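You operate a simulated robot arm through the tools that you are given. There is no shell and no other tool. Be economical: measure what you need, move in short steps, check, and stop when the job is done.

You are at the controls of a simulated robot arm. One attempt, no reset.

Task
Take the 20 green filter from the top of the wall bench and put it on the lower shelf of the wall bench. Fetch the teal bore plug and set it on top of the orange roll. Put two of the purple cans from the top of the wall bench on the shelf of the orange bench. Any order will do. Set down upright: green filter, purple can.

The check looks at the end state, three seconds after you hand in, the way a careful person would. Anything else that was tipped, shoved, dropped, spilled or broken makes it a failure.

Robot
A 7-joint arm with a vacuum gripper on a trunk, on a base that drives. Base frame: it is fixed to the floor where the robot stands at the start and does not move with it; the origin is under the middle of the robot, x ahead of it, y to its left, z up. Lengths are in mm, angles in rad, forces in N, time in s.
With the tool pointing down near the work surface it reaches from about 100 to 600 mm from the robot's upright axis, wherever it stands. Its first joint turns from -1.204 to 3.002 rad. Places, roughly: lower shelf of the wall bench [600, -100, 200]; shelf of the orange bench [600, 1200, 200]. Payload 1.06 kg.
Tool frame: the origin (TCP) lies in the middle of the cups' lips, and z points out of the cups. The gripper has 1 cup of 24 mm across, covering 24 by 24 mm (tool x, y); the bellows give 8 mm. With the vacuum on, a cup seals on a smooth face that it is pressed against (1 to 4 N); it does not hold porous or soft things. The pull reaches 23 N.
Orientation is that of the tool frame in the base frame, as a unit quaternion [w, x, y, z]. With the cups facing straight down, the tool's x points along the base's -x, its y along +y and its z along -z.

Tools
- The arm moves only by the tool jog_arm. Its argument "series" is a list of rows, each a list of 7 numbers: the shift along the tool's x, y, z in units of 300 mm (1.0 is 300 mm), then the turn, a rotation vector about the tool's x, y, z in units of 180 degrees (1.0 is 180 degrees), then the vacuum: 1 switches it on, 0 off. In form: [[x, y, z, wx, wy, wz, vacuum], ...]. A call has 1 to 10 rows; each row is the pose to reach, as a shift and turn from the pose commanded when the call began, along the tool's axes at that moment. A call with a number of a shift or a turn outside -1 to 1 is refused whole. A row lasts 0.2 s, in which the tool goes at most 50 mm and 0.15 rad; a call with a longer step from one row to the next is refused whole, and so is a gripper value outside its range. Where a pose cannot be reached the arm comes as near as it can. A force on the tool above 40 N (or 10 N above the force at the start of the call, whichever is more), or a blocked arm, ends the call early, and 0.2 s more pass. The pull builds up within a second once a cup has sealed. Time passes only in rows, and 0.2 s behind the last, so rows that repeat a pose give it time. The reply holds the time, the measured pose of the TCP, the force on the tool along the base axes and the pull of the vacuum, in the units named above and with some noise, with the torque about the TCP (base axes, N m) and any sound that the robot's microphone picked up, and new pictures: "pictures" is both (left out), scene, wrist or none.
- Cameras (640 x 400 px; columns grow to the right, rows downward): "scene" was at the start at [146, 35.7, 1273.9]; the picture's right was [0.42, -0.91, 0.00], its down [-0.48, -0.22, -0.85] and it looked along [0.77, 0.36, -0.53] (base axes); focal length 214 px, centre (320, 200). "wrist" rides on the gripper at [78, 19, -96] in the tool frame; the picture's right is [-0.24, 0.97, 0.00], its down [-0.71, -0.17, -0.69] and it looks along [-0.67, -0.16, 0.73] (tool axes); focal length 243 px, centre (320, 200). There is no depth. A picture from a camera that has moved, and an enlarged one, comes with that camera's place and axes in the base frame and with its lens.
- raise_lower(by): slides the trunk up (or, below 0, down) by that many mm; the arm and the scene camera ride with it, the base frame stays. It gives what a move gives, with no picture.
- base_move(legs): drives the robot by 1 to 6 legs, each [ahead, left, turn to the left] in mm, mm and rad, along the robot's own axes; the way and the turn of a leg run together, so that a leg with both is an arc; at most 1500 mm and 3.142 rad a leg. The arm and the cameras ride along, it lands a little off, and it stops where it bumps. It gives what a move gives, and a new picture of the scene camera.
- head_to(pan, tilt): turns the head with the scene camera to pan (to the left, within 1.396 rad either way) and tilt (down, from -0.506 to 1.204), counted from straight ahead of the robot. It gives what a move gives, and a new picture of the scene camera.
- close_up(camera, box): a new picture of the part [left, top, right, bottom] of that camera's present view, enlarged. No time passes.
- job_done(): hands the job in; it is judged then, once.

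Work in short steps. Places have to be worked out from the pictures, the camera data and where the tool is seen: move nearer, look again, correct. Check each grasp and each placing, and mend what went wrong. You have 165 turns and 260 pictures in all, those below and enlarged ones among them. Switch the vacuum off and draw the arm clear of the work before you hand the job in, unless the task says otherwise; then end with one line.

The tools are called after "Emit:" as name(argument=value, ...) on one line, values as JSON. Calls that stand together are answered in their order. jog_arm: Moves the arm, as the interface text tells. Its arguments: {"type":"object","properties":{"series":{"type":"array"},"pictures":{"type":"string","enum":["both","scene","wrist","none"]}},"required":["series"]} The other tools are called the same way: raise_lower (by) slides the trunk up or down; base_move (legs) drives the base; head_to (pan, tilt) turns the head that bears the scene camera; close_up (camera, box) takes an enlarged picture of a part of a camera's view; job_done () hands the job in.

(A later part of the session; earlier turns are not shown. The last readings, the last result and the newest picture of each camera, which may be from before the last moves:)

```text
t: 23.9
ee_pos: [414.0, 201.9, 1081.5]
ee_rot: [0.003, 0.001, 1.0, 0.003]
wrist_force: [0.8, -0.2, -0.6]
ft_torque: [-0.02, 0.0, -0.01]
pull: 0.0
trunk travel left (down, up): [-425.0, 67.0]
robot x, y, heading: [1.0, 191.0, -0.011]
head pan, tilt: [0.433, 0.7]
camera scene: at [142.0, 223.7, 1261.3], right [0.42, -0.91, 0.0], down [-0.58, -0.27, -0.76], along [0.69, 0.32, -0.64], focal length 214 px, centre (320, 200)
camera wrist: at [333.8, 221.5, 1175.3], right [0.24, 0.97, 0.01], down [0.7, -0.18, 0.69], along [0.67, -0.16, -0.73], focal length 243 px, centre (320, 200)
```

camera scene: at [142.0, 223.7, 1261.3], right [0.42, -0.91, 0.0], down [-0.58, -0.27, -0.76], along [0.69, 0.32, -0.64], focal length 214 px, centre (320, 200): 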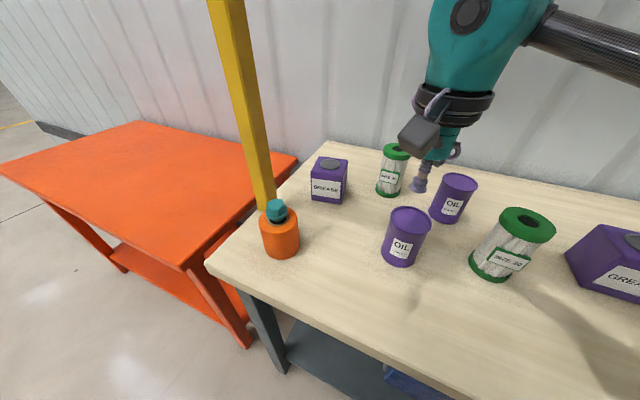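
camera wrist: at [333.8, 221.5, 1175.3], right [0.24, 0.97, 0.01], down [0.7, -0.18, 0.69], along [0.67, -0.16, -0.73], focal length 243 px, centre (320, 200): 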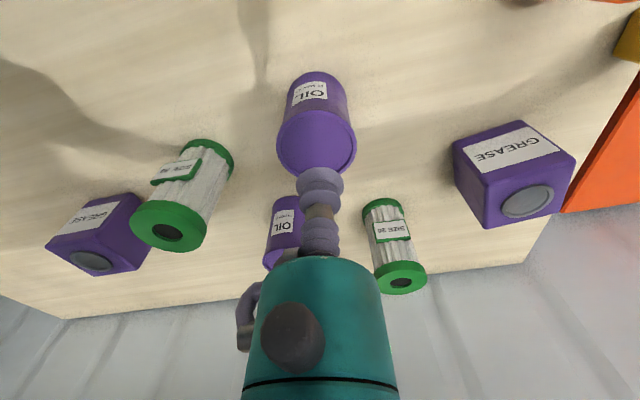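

Can top centre triangulates to about (426, 196, 1013). Lower to just above.

Emit:
jog_arm(series=[[-0.042, -0.021, 0.08, 0, 0, 0, 0], [-0.042, -0.021, 0.16, 0, 0, 0, 0], [-0.042, -0.021, 0.18, 0, 0, 0, 0], [-0.042, -0.021, 0.18, 0, 0, 0, 0]], pictures="none")

Emit:
close_up(camera="wrist", box=[240, 90, 400, 210])

Emit:
close_up(camera="scene", box=[350, 180, 450, 270])

```text
t: 24.9
ee_pos: [424.1, 197.8, 1026.1]
ee_rot: [0.003, 0.0, 1.0, 0.003]
wrist_force: [-0.1, -0.7, -0.1]
ft_torque: [0.03, -0.02, -0.04]
pull: 0.1
trunk travel left (down, up): [-425.0, 67.0]
robot x, y, heading: [-3.9, 192.8, 0.001]
head pan, tilt: [0.433, 0.7]
```

```text
3.33 times, centred on (320, 150) of wrist
camera zoom: at [345.6, 217.0, 1121.3], right [0.24, 0.97, 0.01], down [0.7, -0.18, 0.69], along [0.67, -0.16, -0.73], focal length 809 px, centre (320, 367)
```

zoom: 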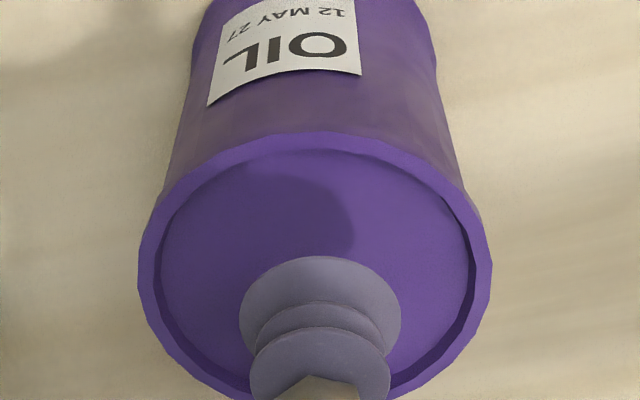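

```text
4.44 times, centred on (400, 225) of scene
camera zoom: at [142.0, 223.5, 1261.3], right [0.42, -0.91, 0.0], down [-0.58, -0.27, -0.76], along [0.69, 0.32, -0.64], focal length 953 px, centre (-36, 89)
```

zoom: 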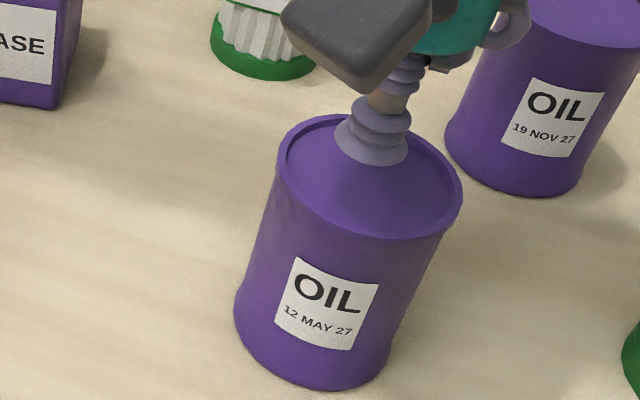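

Centred on the can top. Descend slowly with vacuum.

Emit:
jog_arm(series=[[0, -0.003, 0.02, 0, 0, 0, 1], [0, -0.003, 0.04, 0, 0, 0, 1], [0, -0.003, 0.047, 0, 0, 0, 1], [0, -0.003, 0.053, 0, 0, 0, 1], [0, -0.003, 0.053, 0, 0, 0, 1]], pictures="none")

```text
t: 26.1
ee_pos: [424.7, 196.6, 1009.4]
ee_rot: [0.003, 0.001, 1.0, 0.003]
wrist_force: [0.5, -0.4, -0.4]
ft_torque: [0.01, 0.03, 0.0]
pull: 0.1
trunk travel left (down, up): [-425.0, 67.0]
robot x, y, heading: [1.1, 192.8, -0.0]
head pan, tilt: [0.433, 0.7]
```

No contact yet at 1009; continue down in small steps.

Emit:
jog_arm(series=[[0, 0, 0.007, 0, 0, 0, 1], [0, 0, 0.013, 0, 0, 0, 1], [0, 0, 0.013, 0, 0, 0, 1]], pictures="none")

```text
t: 26.9
ee_pos: [424.7, 195.9, 1006.6]
ee_rot: [0.003, 0.001, 1.0, 0.003]
wrist_force: [-0.1, -0.1, -0.7]
ft_torque: [-0.01, -0.02, 0.01]
pull: 0.0
trunk travel left (down, up): [-425.0, 67.0]
robot x, y, heading: [3.0, 189.7, 0.006]
head pan, tilt: [0.433, 0.7]
```

Emit:
jog_arm(series=[[0, 0, 0.006, 0, 0, 0, 1], [0, 0, 0.012, 0, 0, 0, 1], [0, 0, 0.018, 0, 0, 0, 1], [0, 0, 0.018, 0, 0, 0, 1]], pictures="none")

Emit:
close_up(camera="scene", box=[350, 180, 450, 270])

```text
t: 27.9
ee_pos: [426.1, 196.3, 999.9]
ee_rot: [0.002, 0.001, 1.0, 0.003]
wrist_force: [-0.2, 0.6, -0.3]
ft_torque: [0.01, 0.04, 0.03]
pull: 22.7
trunk travel left (down, up): [-425.0, 67.0]
robot x, y, heading: [0.2, 187.1, -0.001]
head pan, tilt: [0.433, 0.7]
```

```text
4.44 times, centred on (400, 225) of scene
camera zoom: at [142.2, 223.5, 1261.3], right [0.42, -0.91, 0.0], down [-0.58, -0.27, -0.76], along [0.69, 0.32, -0.64], focal length 953 px, centre (-36, 89)
```

zoom: 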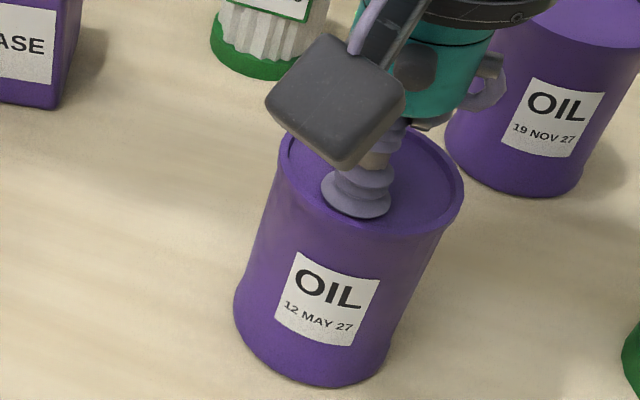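

Sealed at z≈1000. Lift and check that it hangs level.

Emit:
jog_arm(series=[[0, 0, -0.02, 0, 0, 0, 1], [0, 0, -0.08, 0, 0, 0, 1], [0, 0, -0.2, 0, 0, 0, 1], [0, 0, -0.35, 0, 0, 0, 1], [0, 0, -0.45, 0, 0, 0, 1], [0, 0, -0.45, 0, 0, 0, 1]], pictures="both")

```text
t: 29.4
ee_pos: [422.6, 196.7, 1136.0]
ee_rot: [0.002, 0.001, 1.0, 0.005]
wrist_force: [0.0, 0.1, -3.4]
ft_torque: [0.02, 0.03, -0.02]
pull: 22.6
trunk travel left (down, up): [-425.0, 67.0]
robot x, y, heading: [4.2, 191.6, 0.001]
head pan, tilt: [0.433, 0.7]
camera scene: at [142.4, 223.4, 1261.2], right [0.42, -0.91, 0.0], down [-0.59, -0.27, -0.76], along [0.69, 0.32, -0.64], focal length 214 px, centre (320, 200)
camera wrist: at [344.0, 216.1, 1230.7], right [0.24, 0.97, 0.01], down [0.7, -0.18, 0.69], along [0.67, -0.16, -0.73], focal length 243 px, centre (320, 200)
```

scene: 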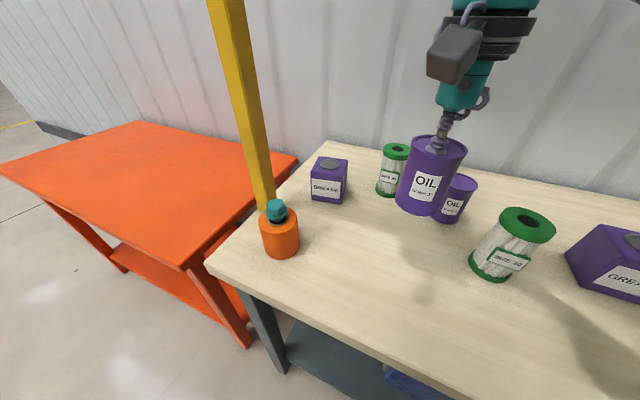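
wrist: 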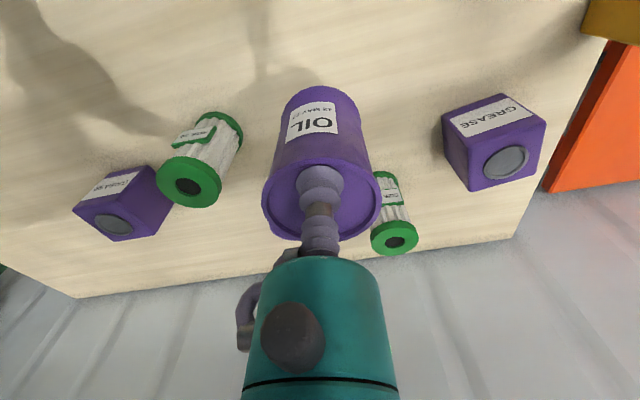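

Holding well (≈0.35 kg, level). I retract the arm and then drive back and left to face the orange bench.

Emit:
jog_arm(series=[[0.15, 0, 0, 0, 0, 0, 1], [0.3, 0, 0, 0, 0, 0, 1], [0.45, 0, 0, 0, 0, 0, 1], [0.5, 0, 0, 0, 0, 0, 1], [0.5, 0, 0, 0, 0, 0, 1]], pictures="none")

Emit:
base_move(legs=[[-300, 0, 0], [0, 950, 0]])

Emit:
head_to(pan=0.0, tilt=0.6)

```text
t: 30.6
ee_pos: [274.6, 196.9, 1135.3]
ee_rot: [0.002, 0.0, 1.0, 0.004]
wrist_force: [0.1, 0.3, -3.2]
ft_torque: [0.02, 0.09, 0.0]
pull: 23.4
trunk travel left (down, up): [-425.0, 67.0]
robot x, y, heading: [-0.8, 189.4, 0.0]
head pan, tilt: [0.433, 0.7]
```

```text
t: 37.1
ee_pos: [-26.4, 1130.4, 1135.8]
ee_rot: [0.003, 0.0, 1.0, 0.004]
wrist_force: [-0.3, 1.0, -4.2]
ft_torque: [0.0, 0.04, -0.01]
pull: 22.7
trunk travel left (down, up): [-425.0, 67.0]
robot x, y, heading: [-305.0, 1118.3, 0.002]
head pan, tilt: [0.433, 0.7]
camera scene: at [-159.3, 1157.7, 1261.3], right [0.42, -0.91, 0.0], down [-0.58, -0.27, -0.76], along [0.69, 0.32, -0.64], focal length 214 px, centre (320, 200)
```

scene: 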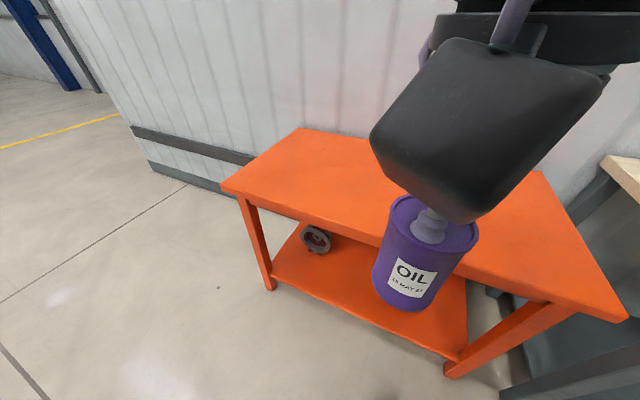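

```text
t: 38.0
ee_pos: [-26.2, 1130.4, 1134.9]
ee_rot: [0.003, 0.001, 1.0, 0.004]
wrist_force: [0.0, 0.0, -3.2]
ft_torque: [-0.03, 0.06, -0.03]
pull: 22.8
trunk travel left (down, up): [-425.0, 67.0]
robot x, y, heading: [-304.3, 1126.0, 0.005]
head pan, tilt: [0.0, 0.6]
camera scene: at [-148.0, 1121.9, 1269.9], right [0.0, -1.0, 0.0], down [-0.57, 0.0, -0.82], along [0.82, 0.0, -0.57], focal length 214 px, centre (320, 200)
```

scene: 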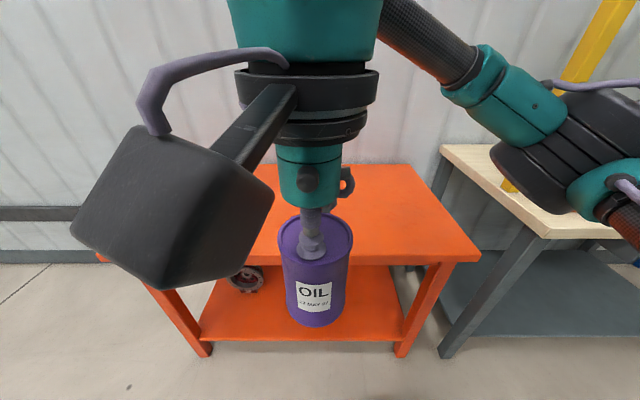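

The orange bench top is at z≈750 with its front edge at x≈285; the shelf front is about x≈290, with a wheel item on its left part. I extend the arm to ~400 ahead and lower the trunk in free space.

Emit:
jog_arm(series=[[-0.14, 0, 0, 0, 0, 0, 1], [-0.28, 0, 0, 0, 0, 0, 1], [-0.42, 0, 0, 0, 0, 0, 1], [-0.42, 0, 0, 0, 0, 0, 1]], pictures="none")

Emit:
raise_lower(by=-424)

Emit:
head_to(pan=0.1, tilt=0.4)

```text
t: 39.0
ee_pos: [97.6, 1132.7, 1134.1]
ee_rot: [0.003, 0.002, 1.0, 0.003]
wrist_force: [-0.7, 0.0, -4.1]
ft_torque: [0.01, 0.06, 0.0]
pull: 22.7
trunk travel left (down, up): [-425.0, 67.0]
robot x, y, heading: [-302.6, 1125.4, 0.003]
head pan, tilt: [0.0, 0.6]
```

```text
refused: -424 is not a number from -400 to 400
```

```text
t: 39.7
ee_pos: [97.9, 1132.5, 1133.3]
ee_rot: [0.002, 0.001, 1.0, 0.003]
wrist_force: [-0.5, -0.6, -2.7]
ft_torque: [0.0, 0.07, 0.03]
pull: 22.9
trunk travel left (down, up): [-425.0, 67.0]
robot x, y, heading: [-304.4, 1121.5, -0.003]
head pan, tilt: [0.099, 0.4]
camera scene: at [-144.1, 1131.0, 1288.1], right [0.1, -1.0, 0.0], down [-0.39, -0.04, -0.92], along [0.92, 0.09, -0.39], focal length 214 px, centre (320, 200)
```

scene: 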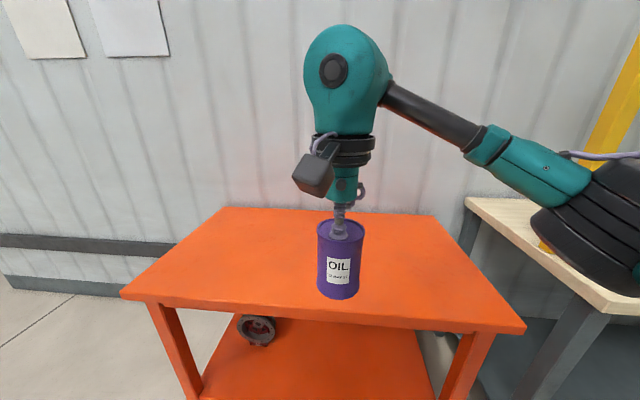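

Refused for range; the arm shows ~300 mm of gripper and wrist above the TCP, fitting under the top (750). Lower trunk by 400.

Emit:
raise_lower(by=-400)

Emit:
raise_lower(by=-24)

Emit:
jog_arm(series=[[0, 0, 0.15, 0, 0, 0, 1], [0, 0, 0.3, 0, 0, 0, 1], [0, 0, 0.45, 0, 0, 0, 1], [0, 0, 0.6, 0, 0, 0, 1], [0, 0, 0.75, 0, 0, 0, 1], [0, 0, 0.75, 0, 0, 0, 1]], pictures="scene")

```text
t: 43.5
ee_pos: [99.8, 1130.8, 736.4]
ee_rot: [0.003, 0.001, 1.0, 0.003]
wrist_force: [-0.6, 1.1, -3.1]
ft_torque: [-0.02, 0.08, -0.02]
pull: 22.8
trunk travel left (down, up): [-25.0, 467.0]
robot x, y, heading: [-300.9, 1121.2, 0.004]
head pan, tilt: [0.099, 0.4]
```

```text
t: 44.2
ee_pos: [99.5, 1131.3, 712.2]
ee_rot: [0.003, 0.001, 1.0, 0.004]
wrist_force: [0.2, -0.8, -3.3]
ft_torque: [0.0, 0.07, -0.01]
pull: 22.9
trunk travel left (down, up): [-1.0, 491.0]
robot x, y, heading: [-299.5, 1123.9, -0.002]
head pan, tilt: [0.099, 0.4]
```

```text
t: 45.6
ee_pos: [100.2, 1132.3, 486.5]
ee_rot: [0.003, 0.001, 1.0, 0.004]
wrist_force: [0.1, 0.0, -2.8]
ft_torque: [0.0, 0.05, -0.01]
pull: 22.7
trunk travel left (down, up): [-1.0, 491.0]
robot x, y, heading: [-303.4, 1125.1, -0.004]
head pan, tilt: [0.099, 0.4]
camera scene: at [-17.4, 1131.0, 851.5], right [0.1, -1.0, 0.0], down [-0.39, -0.04, -0.92], along [0.92, 0.09, -0.39], focal length 214 px, centre (320, 200)
```

scene: 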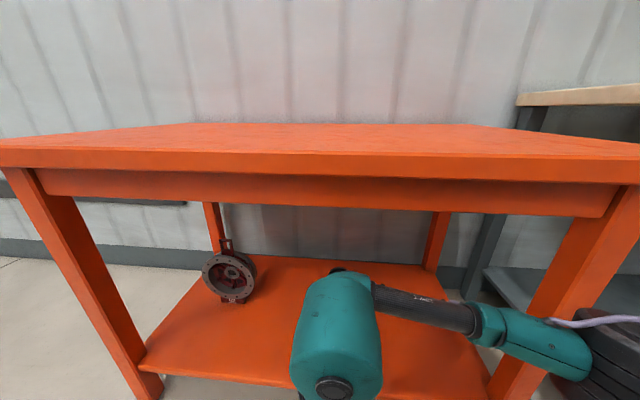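

The bench top is around z≈805, apron bottom ≈ 728; the shelf's right part is clear. Now test how low the arm reaches.

Emit:
jog_arm(series=[[0, 0, 0.15, 0, 0, 0, 1], [0, 0, 0.3, 0, 0, 0, 1], [0, 0, 0.45, 0, 0, 0, 1], [0, 0, 0.53, 0, 0, 0, 1], [0, 0, 0.53, 0, 0, 0, 1]], pictures="both")

Emit:
head_to(pan=-0.9, tilt=0.5)

```text
t: 46.9
ee_pos: [101.4, 1133.5, 328.4]
ee_rot: [0.002, 0.001, 1.0, 0.004]
wrist_force: [-0.2, 0.5, -3.4]
ft_torque: [0.02, 0.06, 0.03]
pull: 22.7
trunk travel left (down, up): [-1.0, 491.0]
robot x, y, heading: [-298.2, 1122.1, 0.003]
head pan, tilt: [0.099, 0.4]
camera scene: at [-17.4, 1131.0, 851.5], right [0.1, -1.0, 0.0], down [-0.39, -0.04, -0.92], along [0.92, 0.09, -0.39], focal length 214 px, centre (320, 200)
camera wrist: at [21.7, 1152.7, 423.7], right [0.24, 0.97, 0.01], down [0.7, -0.18, 0.69], along [0.67, -0.16, -0.73], focal length 243 px, centre (320, 200)
```

scene: 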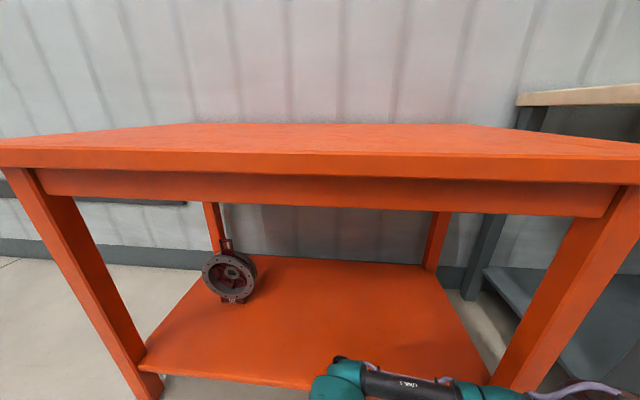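
wrist: 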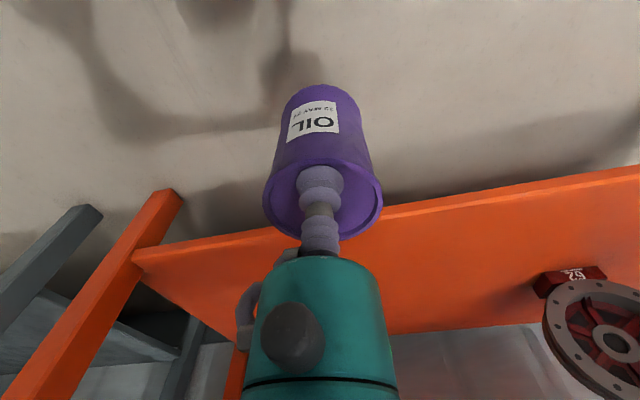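

```text
t: 48.1
ee_pos: [100.7, 1133.5, 329.6]
ee_rot: [0.003, 0.001, 1.0, 0.004]
wrist_force: [0.8, 0.2, -2.7]
ft_torque: [0.03, 0.1, 0.0]
pull: 23.2
trunk travel left (down, up): [-1.0, 491.0]
robot x, y, heading: [-300.5, 1124.7, 0.0]
head pan, tilt: [-0.901, 0.499]
camera scene: at [-53.0, 1050.5, 842.4], right [-0.78, -0.62, 0.0], down [-0.3, 0.37, -0.88], along [0.55, -0.69, -0.48], focal length 214 px, centre (320, 200)
```

scene: 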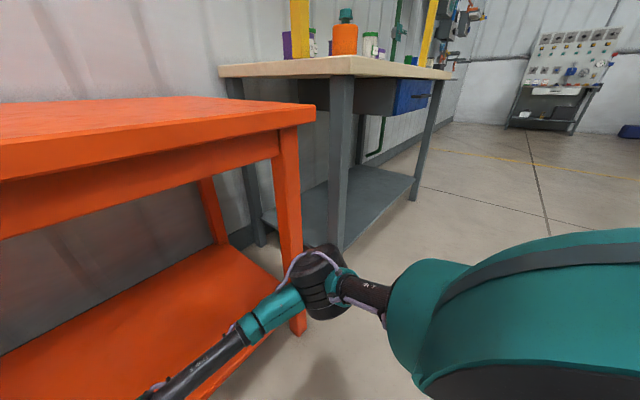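

The wall-bench shelf is also visible and empty. To keep the elbow clear of the orange bench's right leg (y≈796) I drive left 180, then extend the arm and check.

Emit:
base_move(legs=[[0, 180, 0]])

Emit:
jog_arm(series=[[-0.14, 0, 0, 0, 0, 0, 1], [-0.28, 0, 0, 0, 0, 0, 1], [-0.42, 0, 0, 0, 0, 0, 1], [-0.42, 0, 0, 0, 0, 0, 1]], pictures="both")

Emit:
head_to(pan=-0.3, tilt=0.7)

```text
t: 49.6
ee_pos: [101.6, 1312.3, 330.2]
ee_rot: [0.002, 0.001, 1.0, 0.003]
wrist_force: [0.2, 0.2, -3.1]
ft_torque: [0.0, 0.02, 0.0]
pull: 22.9
trunk travel left (down, up): [-1.0, 491.0]
robot x, y, heading: [-301.9, 1302.4, -0.003]
head pan, tilt: [-0.901, 0.499]
camera scene: at [-53.0, 1229.4, 842.4], right [-0.78, -0.62, 0.0], down [-0.3, 0.38, -0.88], along [0.54, -0.69, -0.48], focal length 214 px, centre (320, 200)
```

scene: 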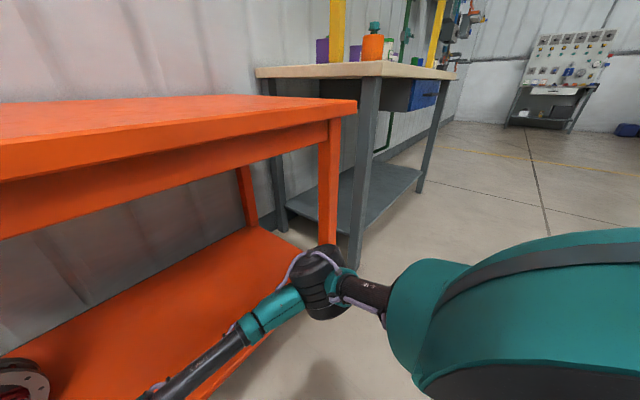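

```text
t: 50.6
ee_pos: [227.5, 1312.6, 331.0]
ee_rot: [0.002, 0.001, 1.0, 0.003]
wrist_force: [0.2, 1.0, -3.0]
ft_torque: [0.01, 0.05, -0.03]
pull: 22.7
trunk travel left (down, up): [-1.0, 491.0]
robot x, y, heading: [-303.4, 1302.9, 0.002]
head pan, tilt: [-0.901, 0.499]
camera scene: at [-53.0, 1229.4, 842.4], right [-0.78, -0.62, 0.0], down [-0.3, 0.38, -0.88], along [0.54, -0.69, -0.48], focal length 214 px, centre (320, 200)
camera wrist: at [148.3, 1332.2, 425.8], right [0.24, 0.97, 0.01], down [0.7, -0.18, 0.69], along [0.67, -0.16, -0.73], focal length 243 px, centre (320, 200)
```

scene: 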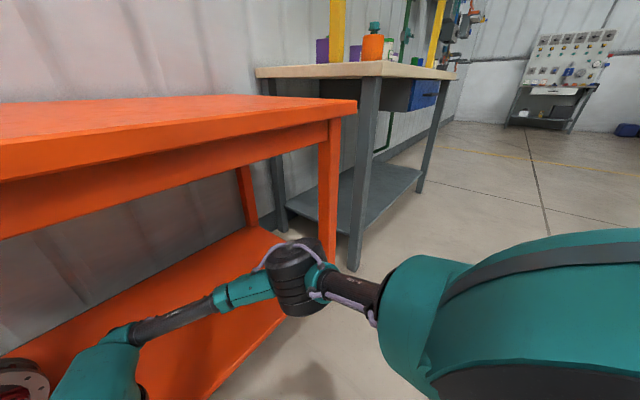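
wrist: 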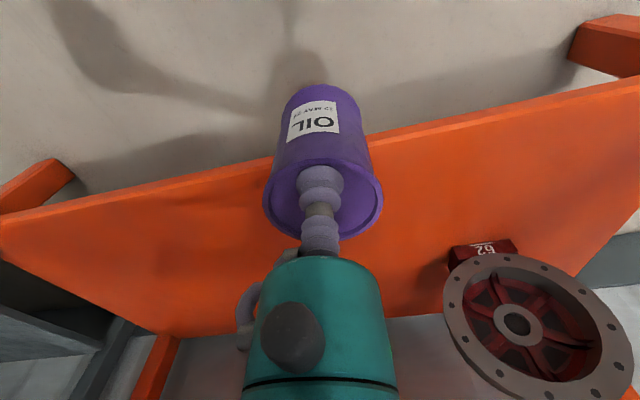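

```text
t: 51.6
ee_pos: [226.8, 1313.5, 330.8]
ee_rot: [0.002, 0.001, 1.0, 0.004]
wrist_force: [0.6, 0.9, -3.4]
ft_torque: [0.02, 0.03, 0.0]
pull: 23.1
trunk travel left (down, up): [-1.0, 491.0]
robot x, y, heading: [-300.0, 1301.2, -0.003]
head pan, tilt: [-0.3, 0.7]
camera scene: at [-28.3, 1275.5, 824.7], right [-0.3, -0.95, 0.0], down [-0.61, 0.19, -0.77], along [0.73, -0.23, -0.64], focal length 214 px, centre (320, 200)
```

scene: 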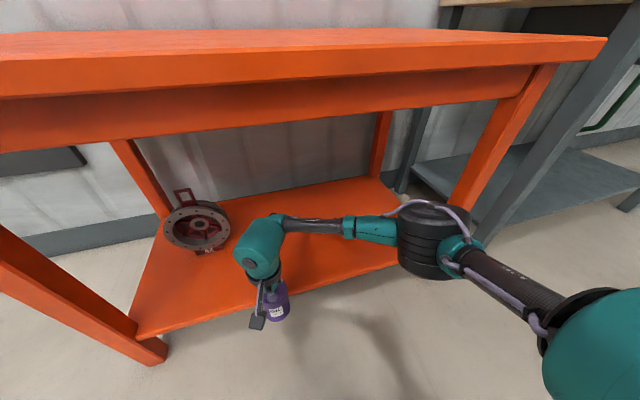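

All clear: can is 30 mm above shelf level, elbow well clear of legs. Drive ahead 180 mm.

Emit:
base_move(legs=[[180, 0, 0]])

Emit:
jog_arm(series=[[0, 0, 0, 0, 0, 0, 1]], pictures="wrist")

```text
t: 53.1
ee_pos: [404.7, 1314.2, 331.4]
ee_rot: [0.003, 0.0, 1.0, 0.004]
wrist_force: [-0.3, -0.2, -3.4]
ft_torque: [0.03, 0.09, 0.01]
pull: 22.6
trunk travel left (down, up): [-1.0, 491.0]
robot x, y, heading: [-122.0, 1304.0, 0.001]
head pan, tilt: [-0.3, 0.7]
camera scene: at [149.7, 1276.3, 824.7], right [-0.29, -0.96, 0.0], down [-0.62, 0.19, -0.76], along [0.73, -0.23, -0.64], focal length 214 px, centre (320, 200)
```

scene: 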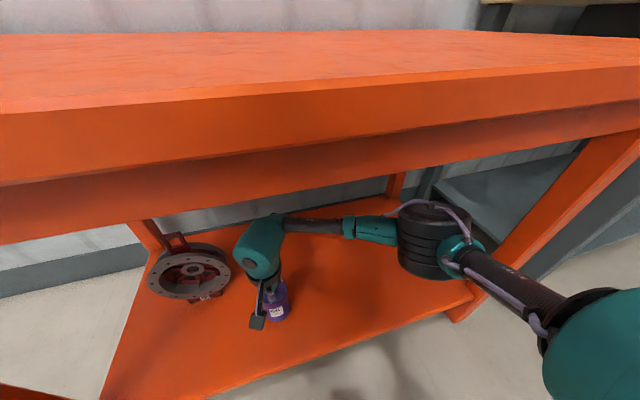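

```text
t: 53.5
ee_pos: [405.9, 1312.9, 331.4]
ee_rot: [0.002, 0.0, 1.0, 0.004]
wrist_force: [0.6, 0.2, -2.7]
ft_torque: [0.05, 0.04, 0.01]
pull: 22.6
trunk travel left (down, up): [-1.0, 491.0]
robot x, y, heading: [-124.8, 1301.8, 0.001]
head pan, tilt: [-0.3, 0.7]
camera wrist: at [325.8, 1333.3, 425.5], right [0.24, 0.97, 0.01], down [0.71, -0.18, 0.69], along [0.67, -0.16, -0.73], focal length 243 px, centre (320, 200)
```

wrist: 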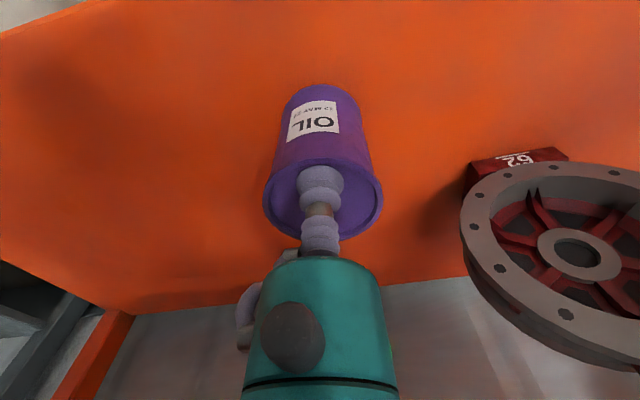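

Over the shelf, clear of the wheel. Lower to near-contact.

Emit:
jog_arm(series=[[0, 0, 0.04, 0, 0, 0, 1], [0, 0, 0.075, 0, 0, 0, 1], [0, 0, 0.085, 0, 0, 0, 1], [0, 0, 0.085, 0, 0, 0, 1]], pictures="wrist")

```text
t: 54.5
ee_pos: [405.3, 1313.0, 304.7]
ee_rot: [0.003, 0.0, 1.0, 0.004]
wrist_force: [0.4, -0.1, -3.9]
ft_torque: [-0.01, 0.04, -0.01]
pull: 23.2
trunk travel left (down, up): [-1.0, 491.0]
robot x, y, heading: [-124.0, 1305.7, 0.001]
head pan, tilt: [-0.3, 0.7]
camera wrist: at [325.7, 1333.9, 400.3], right [0.24, 0.97, 0.01], down [0.71, -0.18, 0.69], along [0.67, -0.16, -0.73], focal length 243 px, centre (320, 200)
```

wrist: 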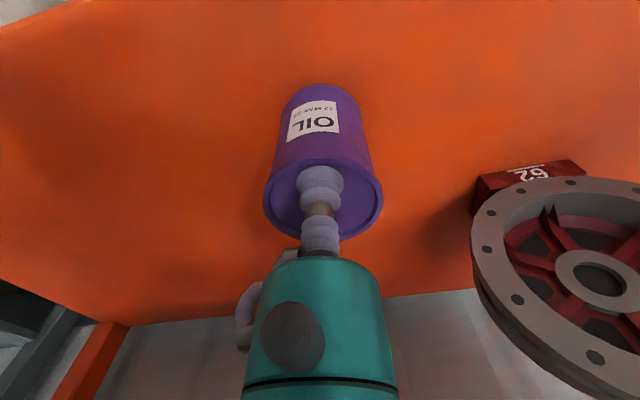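

Still hanging. Continue in ~2 mm steps.

Emit:
jog_arm(series=[[0, 0, 0.007, 0, 0, 0, 1], [0, 0, 0.013, 0, 0, 0, 1], [0, 0, 0.013, 0, 0, 0, 1]], pictures="none")

```text
t: 55.3
ee_pos: [405.2, 1314.8, 302.0]
ee_rot: [0.002, 0.0, 1.0, 0.003]
wrist_force: [-0.4, -0.1, -3.4]
ft_torque: [0.02, 0.08, -0.02]
pull: 22.9
trunk travel left (down, up): [-1.0, 491.0]
robot x, y, heading: [-122.7, 1300.7, 0.001]
head pan, tilt: [-0.3, 0.7]
```

Emit:
jog_arm(series=[[0, 0, 0.007, 0, 0, 0, 1], [0, 0, 0.013, 0, 0, 0, 1], [0, 0, 0.013, 0, 0, 0, 1]], pictures="none")

```text
t: 56.1
ee_pos: [405.0, 1314.6, 297.7]
ee_rot: [0.002, 0.0, 1.0, 0.004]
wrist_force: [-0.4, 0.2, -3.8]
ft_torque: [0.03, 0.08, -0.02]
pull: 22.8
trunk travel left (down, up): [-1.0, 491.0]
robot x, y, heading: [-120.2, 1302.8, 0.001]
head pan, tilt: [-0.3, 0.7]
```

Emit:
jog_arm(series=[[0, 0, 0.007, 0, 0, 0, 1], [0, 0, 0.013, 0, 0, 0, 1], [0, 0, 0.02, 0, 0, 0, 1], [0, 0, 0.02, 0, 0, 0, 1]], pictures="wrist")

```text
t: 57.1
ee_pos: [405.7, 1314.5, 290.7]
ee_rot: [0.002, 0.0, 1.0, 0.003]
wrist_force: [-0.2, 0.5, -4.1]
ft_torque: [0.05, 0.06, -0.01]
pull: 22.9
trunk travel left (down, up): [-1.0, 491.0]
robot x, y, heading: [-125.0, 1301.8, -0.0]
head pan, tilt: [-0.3, 0.7]
camera wrist: at [326.1, 1333.3, 386.4], right [0.24, 0.97, 0.01], down [0.71, -0.18, 0.69], along [0.67, -0.16, -0.73], focal length 243 px, centre (320, 200)
```

wrist: 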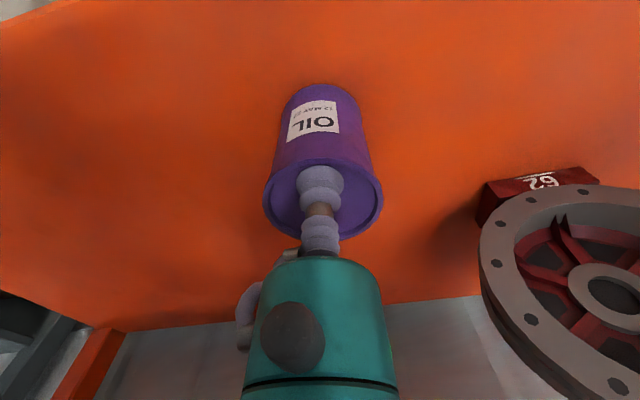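

Emit:
jog_arm(series=[[0, 0, 0.008, 0, 0, 0, 1], [0, 0, 0.016, 0, 0, 0, 1], [0, 0, 0.024, 0, 0, 0, 1], [0, 0, 0.024, 0, 0, 0, 1]], pictures="none")

Emit:
close_up(camera="scene", box=[220, 250, 320, 340])

```text
t: 58.1
ee_pos: [405.3, 1314.2, 285.8]
ee_rot: [0.003, 0.0, 1.0, 0.005]
wrist_force: [-3.2, 0.9, 5.9]
ft_torque: [0.0, -0.01, -0.01]
pull: 22.6
trunk travel left (down, up): [-1.0, 491.0]
robot x, y, heading: [-126.1, 1303.1, 0.003]
head pan, tilt: [-0.3, 0.7]
```

```text
4.44 times, centred on (270, 295) of scene
camera zoom: at [149.3, 1276.4, 824.8], right [-0.29, -0.96, 0.0], down [-0.62, 0.19, -0.77], along [0.73, -0.23, -0.64], focal length 953 px, centre (542, -222)
```

zoom: 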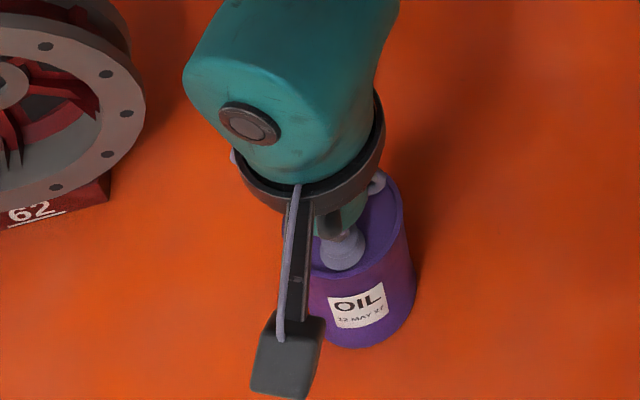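

Contact now (force from −4 to +6) at TCP ≈286, so the shelf is at ≈186. Release and rise.

Emit:
jog_arm(series=[[0, 0, 0, 0, 0, 0, 0], [0, 0, 0, 0, 0, 0, 0], [0, 0, 0, 0, 0, 0, 0], [0, 0, -0.02, 0, 0, 0, 0], [0, 0, -0.06, 0, 0, 0, 0], [0, 0, -0.15, 0, 0, 0, 0], [0, 0, -0.2, 0, 0, 0, 0], [0, 0, -0.2, 0, 0, 0, 0]], pictures="both")

```text
t: 59.9
ee_pos: [405.0, 1314.0, 343.7]
ee_rot: [0.001, 0.0, 1.0, 0.004]
wrist_force: [0.8, 0.7, 1.0]
ft_torque: [-0.01, -0.03, 0.01]
pull: 0.1
trunk travel left (down, up): [-1.0, 491.0]
robot x, y, heading: [-122.3, 1302.0, 0.001]
head pan, tilt: [-0.3, 0.7]
camera scene: at [149.6, 1276.3, 824.7], right [-0.29, -0.96, 0.0], down [-0.62, 0.19, -0.76], along [0.73, -0.23, -0.64], focal length 214 px, centre (320, 200)
camera wrist: at [324.4, 1333.7, 438.8], right [0.24, 0.97, 0.01], down [0.71, -0.18, 0.69], along [0.67, -0.16, -0.73], focal length 243 px, centre (320, 200)
```

scene: 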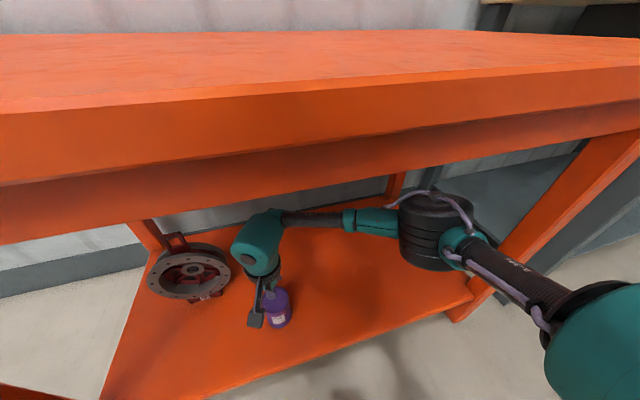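
wrist: 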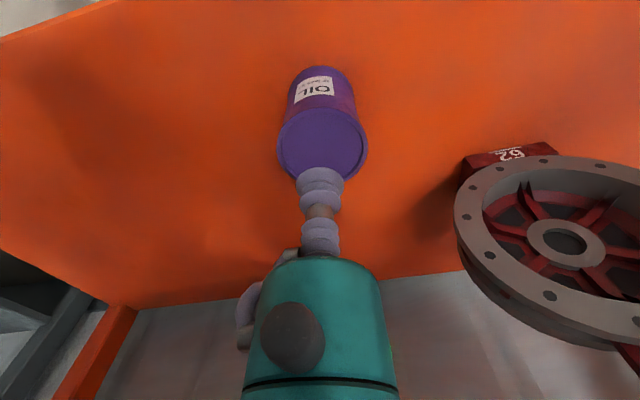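

Can 1 stands upright on the shelf. Back out, then raise arm and trunk.

Emit:
base_move(legs=[[-200, 0, 0]])

Emit:
jog_arm(series=[[0.06, 0, -0.15, 0, 0, 0, 0], [0.12, 0, -0.3, 0, 0, 0, 0], [0.18, 0, -0.45, 0, 0, 0, 0], [0.24, 0, -0.6, 0, 0, 0, 0], [0.3, 0, -0.75, 0, 0, 0, 0], [0.36, 0, -0.9, 0, 0, 0, 0], [0.42, 0, -1.0, 0, 0, 0, 0], [0.42, 0, -1.0, 0, 0, 0, 0]], pictures="none")

Emit:
raise_lower(by=400)

Emit:
base_move(legs=[[0, -1110, 0], [150, 0, 0]])

```text
t: 61.5
ee_pos: [205.7, 1312.5, 344.1]
ee_rot: [0.002, 0.001, 1.0, 0.003]
wrist_force: [0.2, 0.0, 0.1]
ft_torque: [-0.01, -0.01, 0.02]
pull: 0.1
trunk travel left (down, up): [-1.0, 491.0]
robot x, y, heading: [-321.5, 1300.2, -0.001]
head pan, tilt: [-0.3, 0.7]
camera scene: at [-48.6, 1275.5, 824.7], right [-0.3, -0.95, 0.0], down [-0.62, 0.19, -0.76], along [0.73, -0.23, -0.64], focal length 214 px, centre (320, 200)
```

scene: 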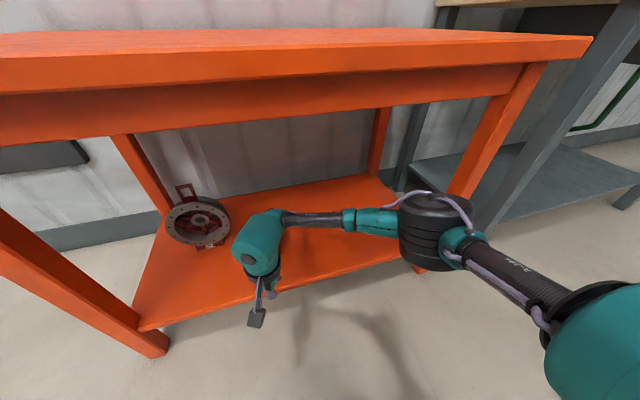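

```text
t: 63.3
ee_pos: [78.1, 1310.8, 643.4]
ee_rot: [0.002, 0.002, 1.0, 0.004]
wrist_force: [-0.3, -0.8, -0.8]
ft_torque: [-0.01, 0.04, -0.04]
pull: 0.1
trunk travel left (down, up): [-1.0, 491.0]
robot x, y, heading: [-324.7, 1302.5, -0.001]
head pan, tilt: [-0.3, 0.7]
```

```text
t: 67.2
ee_pos: [77.7, 1310.1, 1041.9]
ee_rot: [0.002, 0.002, 1.0, 0.004]
wrist_force: [0.7, 0.2, -0.1]
ft_torque: [-0.01, 0.03, -0.01]
pull: 0.0
trunk travel left (down, up): [-401.0, 91.0]
robot x, y, heading: [-325.5, 1303.3, -0.006]
head pan, tilt: [-0.3, 0.7]
```

```text
t: 73.9
ee_pos: [225.1, 172.9, 1042.1]
ee_rot: [0.002, 0.004, 1.0, 0.003]
wrist_force: [0.3, -0.4, 0.0]
ft_torque: [0.03, 0.02, -0.02]
pull: 0.0
trunk travel left (down, up): [-401.0, 91.0]
robot x, y, heading: [-175.4, 166.4, -0.008]
head pan, tilt: [-0.3, 0.7]
camera scene: at [-16.6, 138.8, 1233.2], right [-0.3, -0.95, 0.0], down [-0.61, 0.19, -0.76], along [0.73, -0.23, -0.64], focal length 214 px, centre (320, 200)
```

scene: 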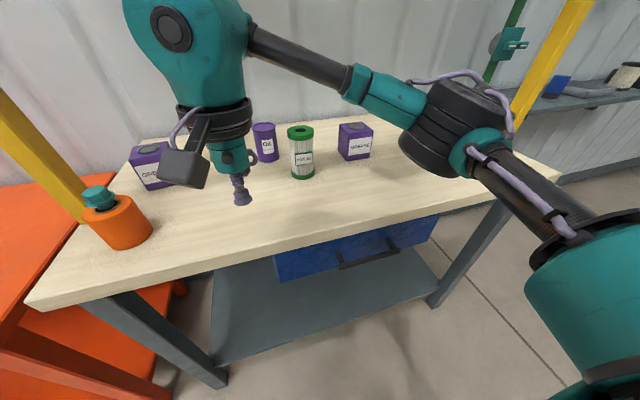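

Can 2 triangulates to about (611, 115, 1000); size-20 filter about (627, 252, ~1020). I raise the trunk a bit, drive closer, and look.

Emit:
raise_lower(by=50)

Emit:
base_move(legs=[[0, -46, 0.006], [190, 0, 0]])

Emit:
head_to(pan=0.2, tilt=0.5)

Emit:
jog_arm(series=[[-0.15, 0, 0, 0, 0, 0, 0], [-0.3, 0, 0, 0, 0, 0, 0], [-0.4, 0, 0, 0, 0, 0, 0], [-0.4, 0, 0, 0, 0, 0, 0]], pictures="both")

```text
t: 74.8
ee_pos: [224.7, 172.5, 1092.1]
ee_rot: [0.002, 0.003, 1.0, 0.004]
wrist_force: [-0.4, 0.3, 0.1]
ft_torque: [0.0, 0.0, -0.01]
pull: 0.1
trunk travel left (down, up): [-451.0, 41.0]
robot x, y, heading: [-172.0, 168.9, -0.006]
head pan, tilt: [-0.3, 0.7]
```

```text
t: 76.9
ee_pos: [407.4, 128.0, 1092.1]
ee_rot: [0.002, 0.003, 1.0, 0.003]
wrist_force: [1.3, 0.2, 0.2]
ft_torque: [-0.02, -0.02, -0.03]
pull: 0.1
trunk travel left (down, up): [-451.0, 41.0]
robot x, y, heading: [5.6, 119.5, -0.008]
head pan, tilt: [-0.3, 0.7]
camera scene: at [136.2, 92.6, 1292.0], right [-0.3, -0.95, 0.0], down [-0.61, 0.19, -0.76], along [0.73, -0.23, -0.64], focal length 214 px, centre (320, 200)
```

scene: 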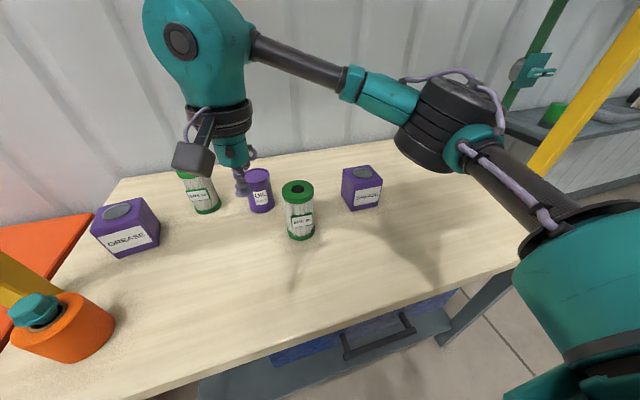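

```text
t: 77.8
ee_pos: [407.7, 127.0, 1093.2]
ee_rot: [0.002, 0.003, 1.0, 0.003]
wrist_force: [-1.1, 0.5, 0.5]
ft_torque: [-0.01, 0.01, -0.01]
pull: 0.1
trunk travel left (down, up): [-451.0, 41.0]
robot x, y, heading: [7.3, 122.8, -0.005]
head pan, tilt: [0.201, 0.499]
camera scene: at [143.6, 135.7, 1309.8], right [0.19, -0.98, 0.0], down [-0.47, -0.09, -0.88], along [0.86, 0.17, -0.48], focal length 214 px, centre (320, 200)
```

scene: 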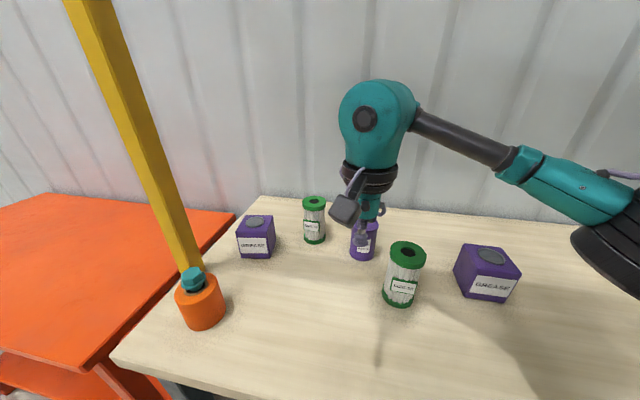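

```text
t: 78.8
ee_pos: [527.5, 127.7, 1091.9]
ee_rot: [0.003, 0.003, 1.0, 0.004]
wrist_force: [-0.4, 0.1, 0.4]
ft_torque: [0.04, 0.01, -0.02]
pull: 0.0
trunk travel left (down, up): [-451.0, 41.0]
robot x, y, heading: [8.7, 121.9, -0.005]
head pan, tilt: [0.201, 0.499]
camera scene: at [143.5, 135.7, 1309.8], right [0.2, -0.98, 0.0], down [-0.47, -0.09, -0.88], along [0.86, 0.17, -0.48], focal length 214 px, centre (320, 200)
camera wrist: at [449.2, 146.8, 1187.3], right [0.24, 0.97, 0.01], down [0.7, -0.18, 0.69], along [0.67, -0.16, -0.73], focal length 243 px, centre (320, 200)
```

scene: 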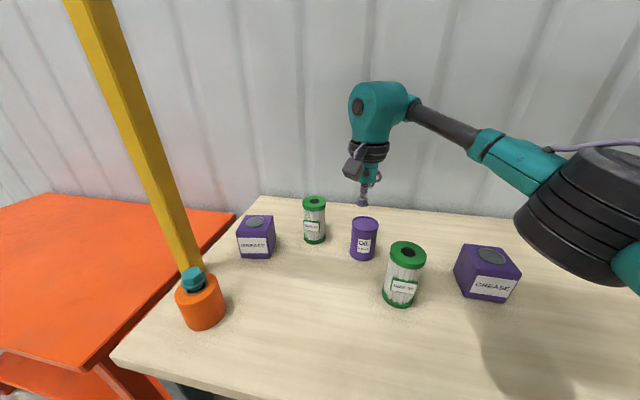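
wrist: 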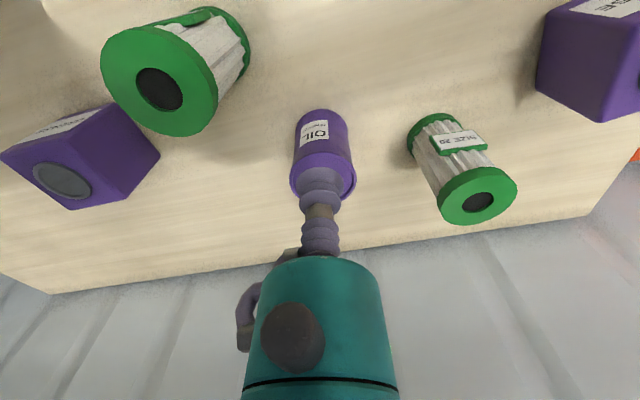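

Can 2's top is about (595, 114, 1003). Move over and down to 1020.

Emit:
jog_arm(series=[[-0.12, -0.03, 0.05, 0, 0, 0, 0], [-0.22, -0.045, 0.12, 0, 0, 0, 0], [-0.22, -0.045, 0.22, 0, 0, 0, 0], [-0.22, -0.045, 0.235, 0, 0, 0, 0], [-0.22, -0.045, 0.235, 0, 0, 0, 0]], pictures="none")

Emit:
close_up(camera="wrist", box=[240, 90, 400, 210])

Emit:
close_up(camera="scene", box=[325, 180, 405, 270])

```text
t: 80.0
ee_pos: [594.2, 112.6, 1022.6]
ee_rot: [0.003, 0.002, 1.0, 0.003]
wrist_force: [-0.6, 0.0, -0.1]
ft_torque: [-0.04, 0.01, 0.0]
pull: 0.1
out of reach, approached as far as the arm can: row 2
trunk travel left (down, up): [-451.0, 41.0]
robot x, y, heading: [7.1, 120.7, -0.003]
head pan, tilt: [0.201, 0.499]
```

```text
3.33 times, centred on (320, 150) of wrist
camera zoom: at [514.0, 132.5, 1117.5], right [0.24, 0.97, 0.01], down [0.7, -0.18, 0.69], along [0.67, -0.16, -0.73], focal length 809 px, centre (320, 367)
```

zoom: 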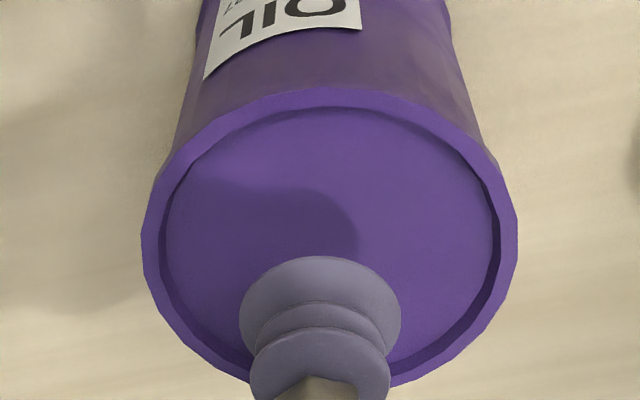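

```text
4.44 times, centred on (365, 225) of scene
camera zoom: at [143.7, 135.7, 1309.8], right [0.2, -0.98, 0.0], down [-0.47, -0.09, -0.88], along [0.86, 0.17, -0.48], focal length 953 px, centre (120, 89)
```

zoom: 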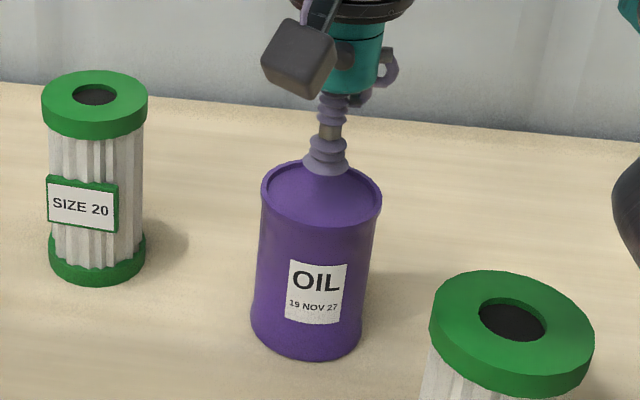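

Centre is about (590, 115). Adjust and descend to contact with vacuum.

Emit:
jog_arm(series=[[0.013, 0.008, 0.03, 0, 0, 0, 1], [0.013, 0.008, 0.055, 0, 0, 0, 1], [0.013, 0.008, 0.064, 0, 0, 0, 1], [0.013, 0.008, 0.071, 0, 0, 0, 1], [0.013, 0.008, 0.071, 0, 0, 0, 1], [0.013, 0.008, 0.071, 0, 0, 0, 1]], pictures="none")

```text
t: 81.4
ee_pos: [589.6, 115.6, 1001.9]
ee_rot: [0.001, 0.002, 1.0, 0.004]
wrist_force: [0.8, 0.1, 0.2]
ft_torque: [0.04, 0.07, 0.04]
pull: 23.2
trunk travel left (down, up): [-451.0, 41.0]
robot x, y, heading: [6.2, 120.2, -0.004]
head pan, tilt: [0.201, 0.499]
```

Sealed. Lift and retract diagonally.

Emit:
jog_arm(series=[[0, 0, -0.02, 0, 0, 0, 1], [0, 0, -0.1, 0, 0, 0, 1], [0.05, 0, -0.22, 0, 0, 0, 1], [0.12, 0, -0.35, 0, 0, 0, 1], [0.2, 0, -0.45, 0, 0, 0, 1], [0.35, 0, -0.47, 0, 0, 0, 1], [0.5, 0, -0.47, 0, 0, 0, 1], [0.63, 0, -0.47, 0, 0, 0, 1], [0.63, 0, -0.47, 0, 0, 0, 1]], pictures="both")

```text
t: 83.4
ee_pos: [400.6, 114.5, 1140.1]
ee_rot: [0.002, 0.004, 1.0, 0.004]
wrist_force: [0.8, 0.1, -3.6]
ft_torque: [-0.02, 0.06, -0.05]
pull: 23.2
trunk travel left (down, up): [-451.0, 41.0]
robot x, y, heading: [7.0, 120.1, -0.001]
head pan, tilt: [0.201, 0.499]
camera scene: at [144.0, 135.8, 1309.8], right [0.2, -0.98, 0.0], down [-0.47, -0.09, -0.88], along [0.86, 0.17, -0.48], focal length 214 px, centre (320, 200)
camera wrist: at [320.5, 132.9, 1235.7], right [0.24, 0.97, 0.01], down [0.7, -0.18, 0.69], along [0.67, -0.16, -0.73], focal length 243 px, centre (320, 200)
```

scene: 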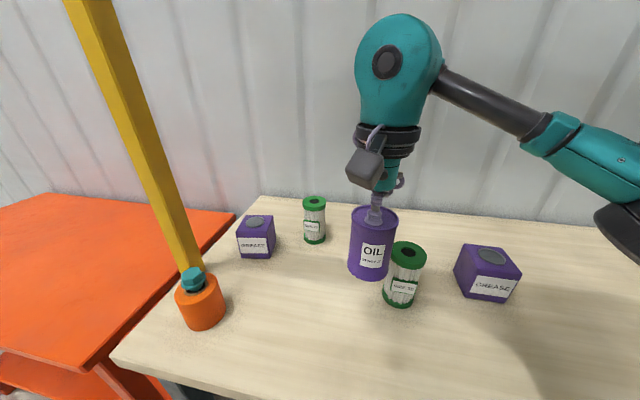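
wrist: 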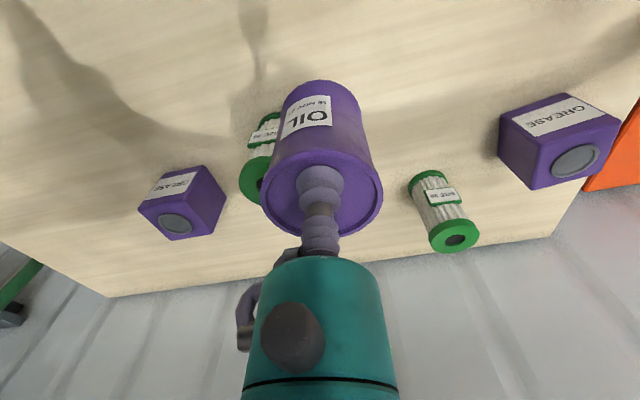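

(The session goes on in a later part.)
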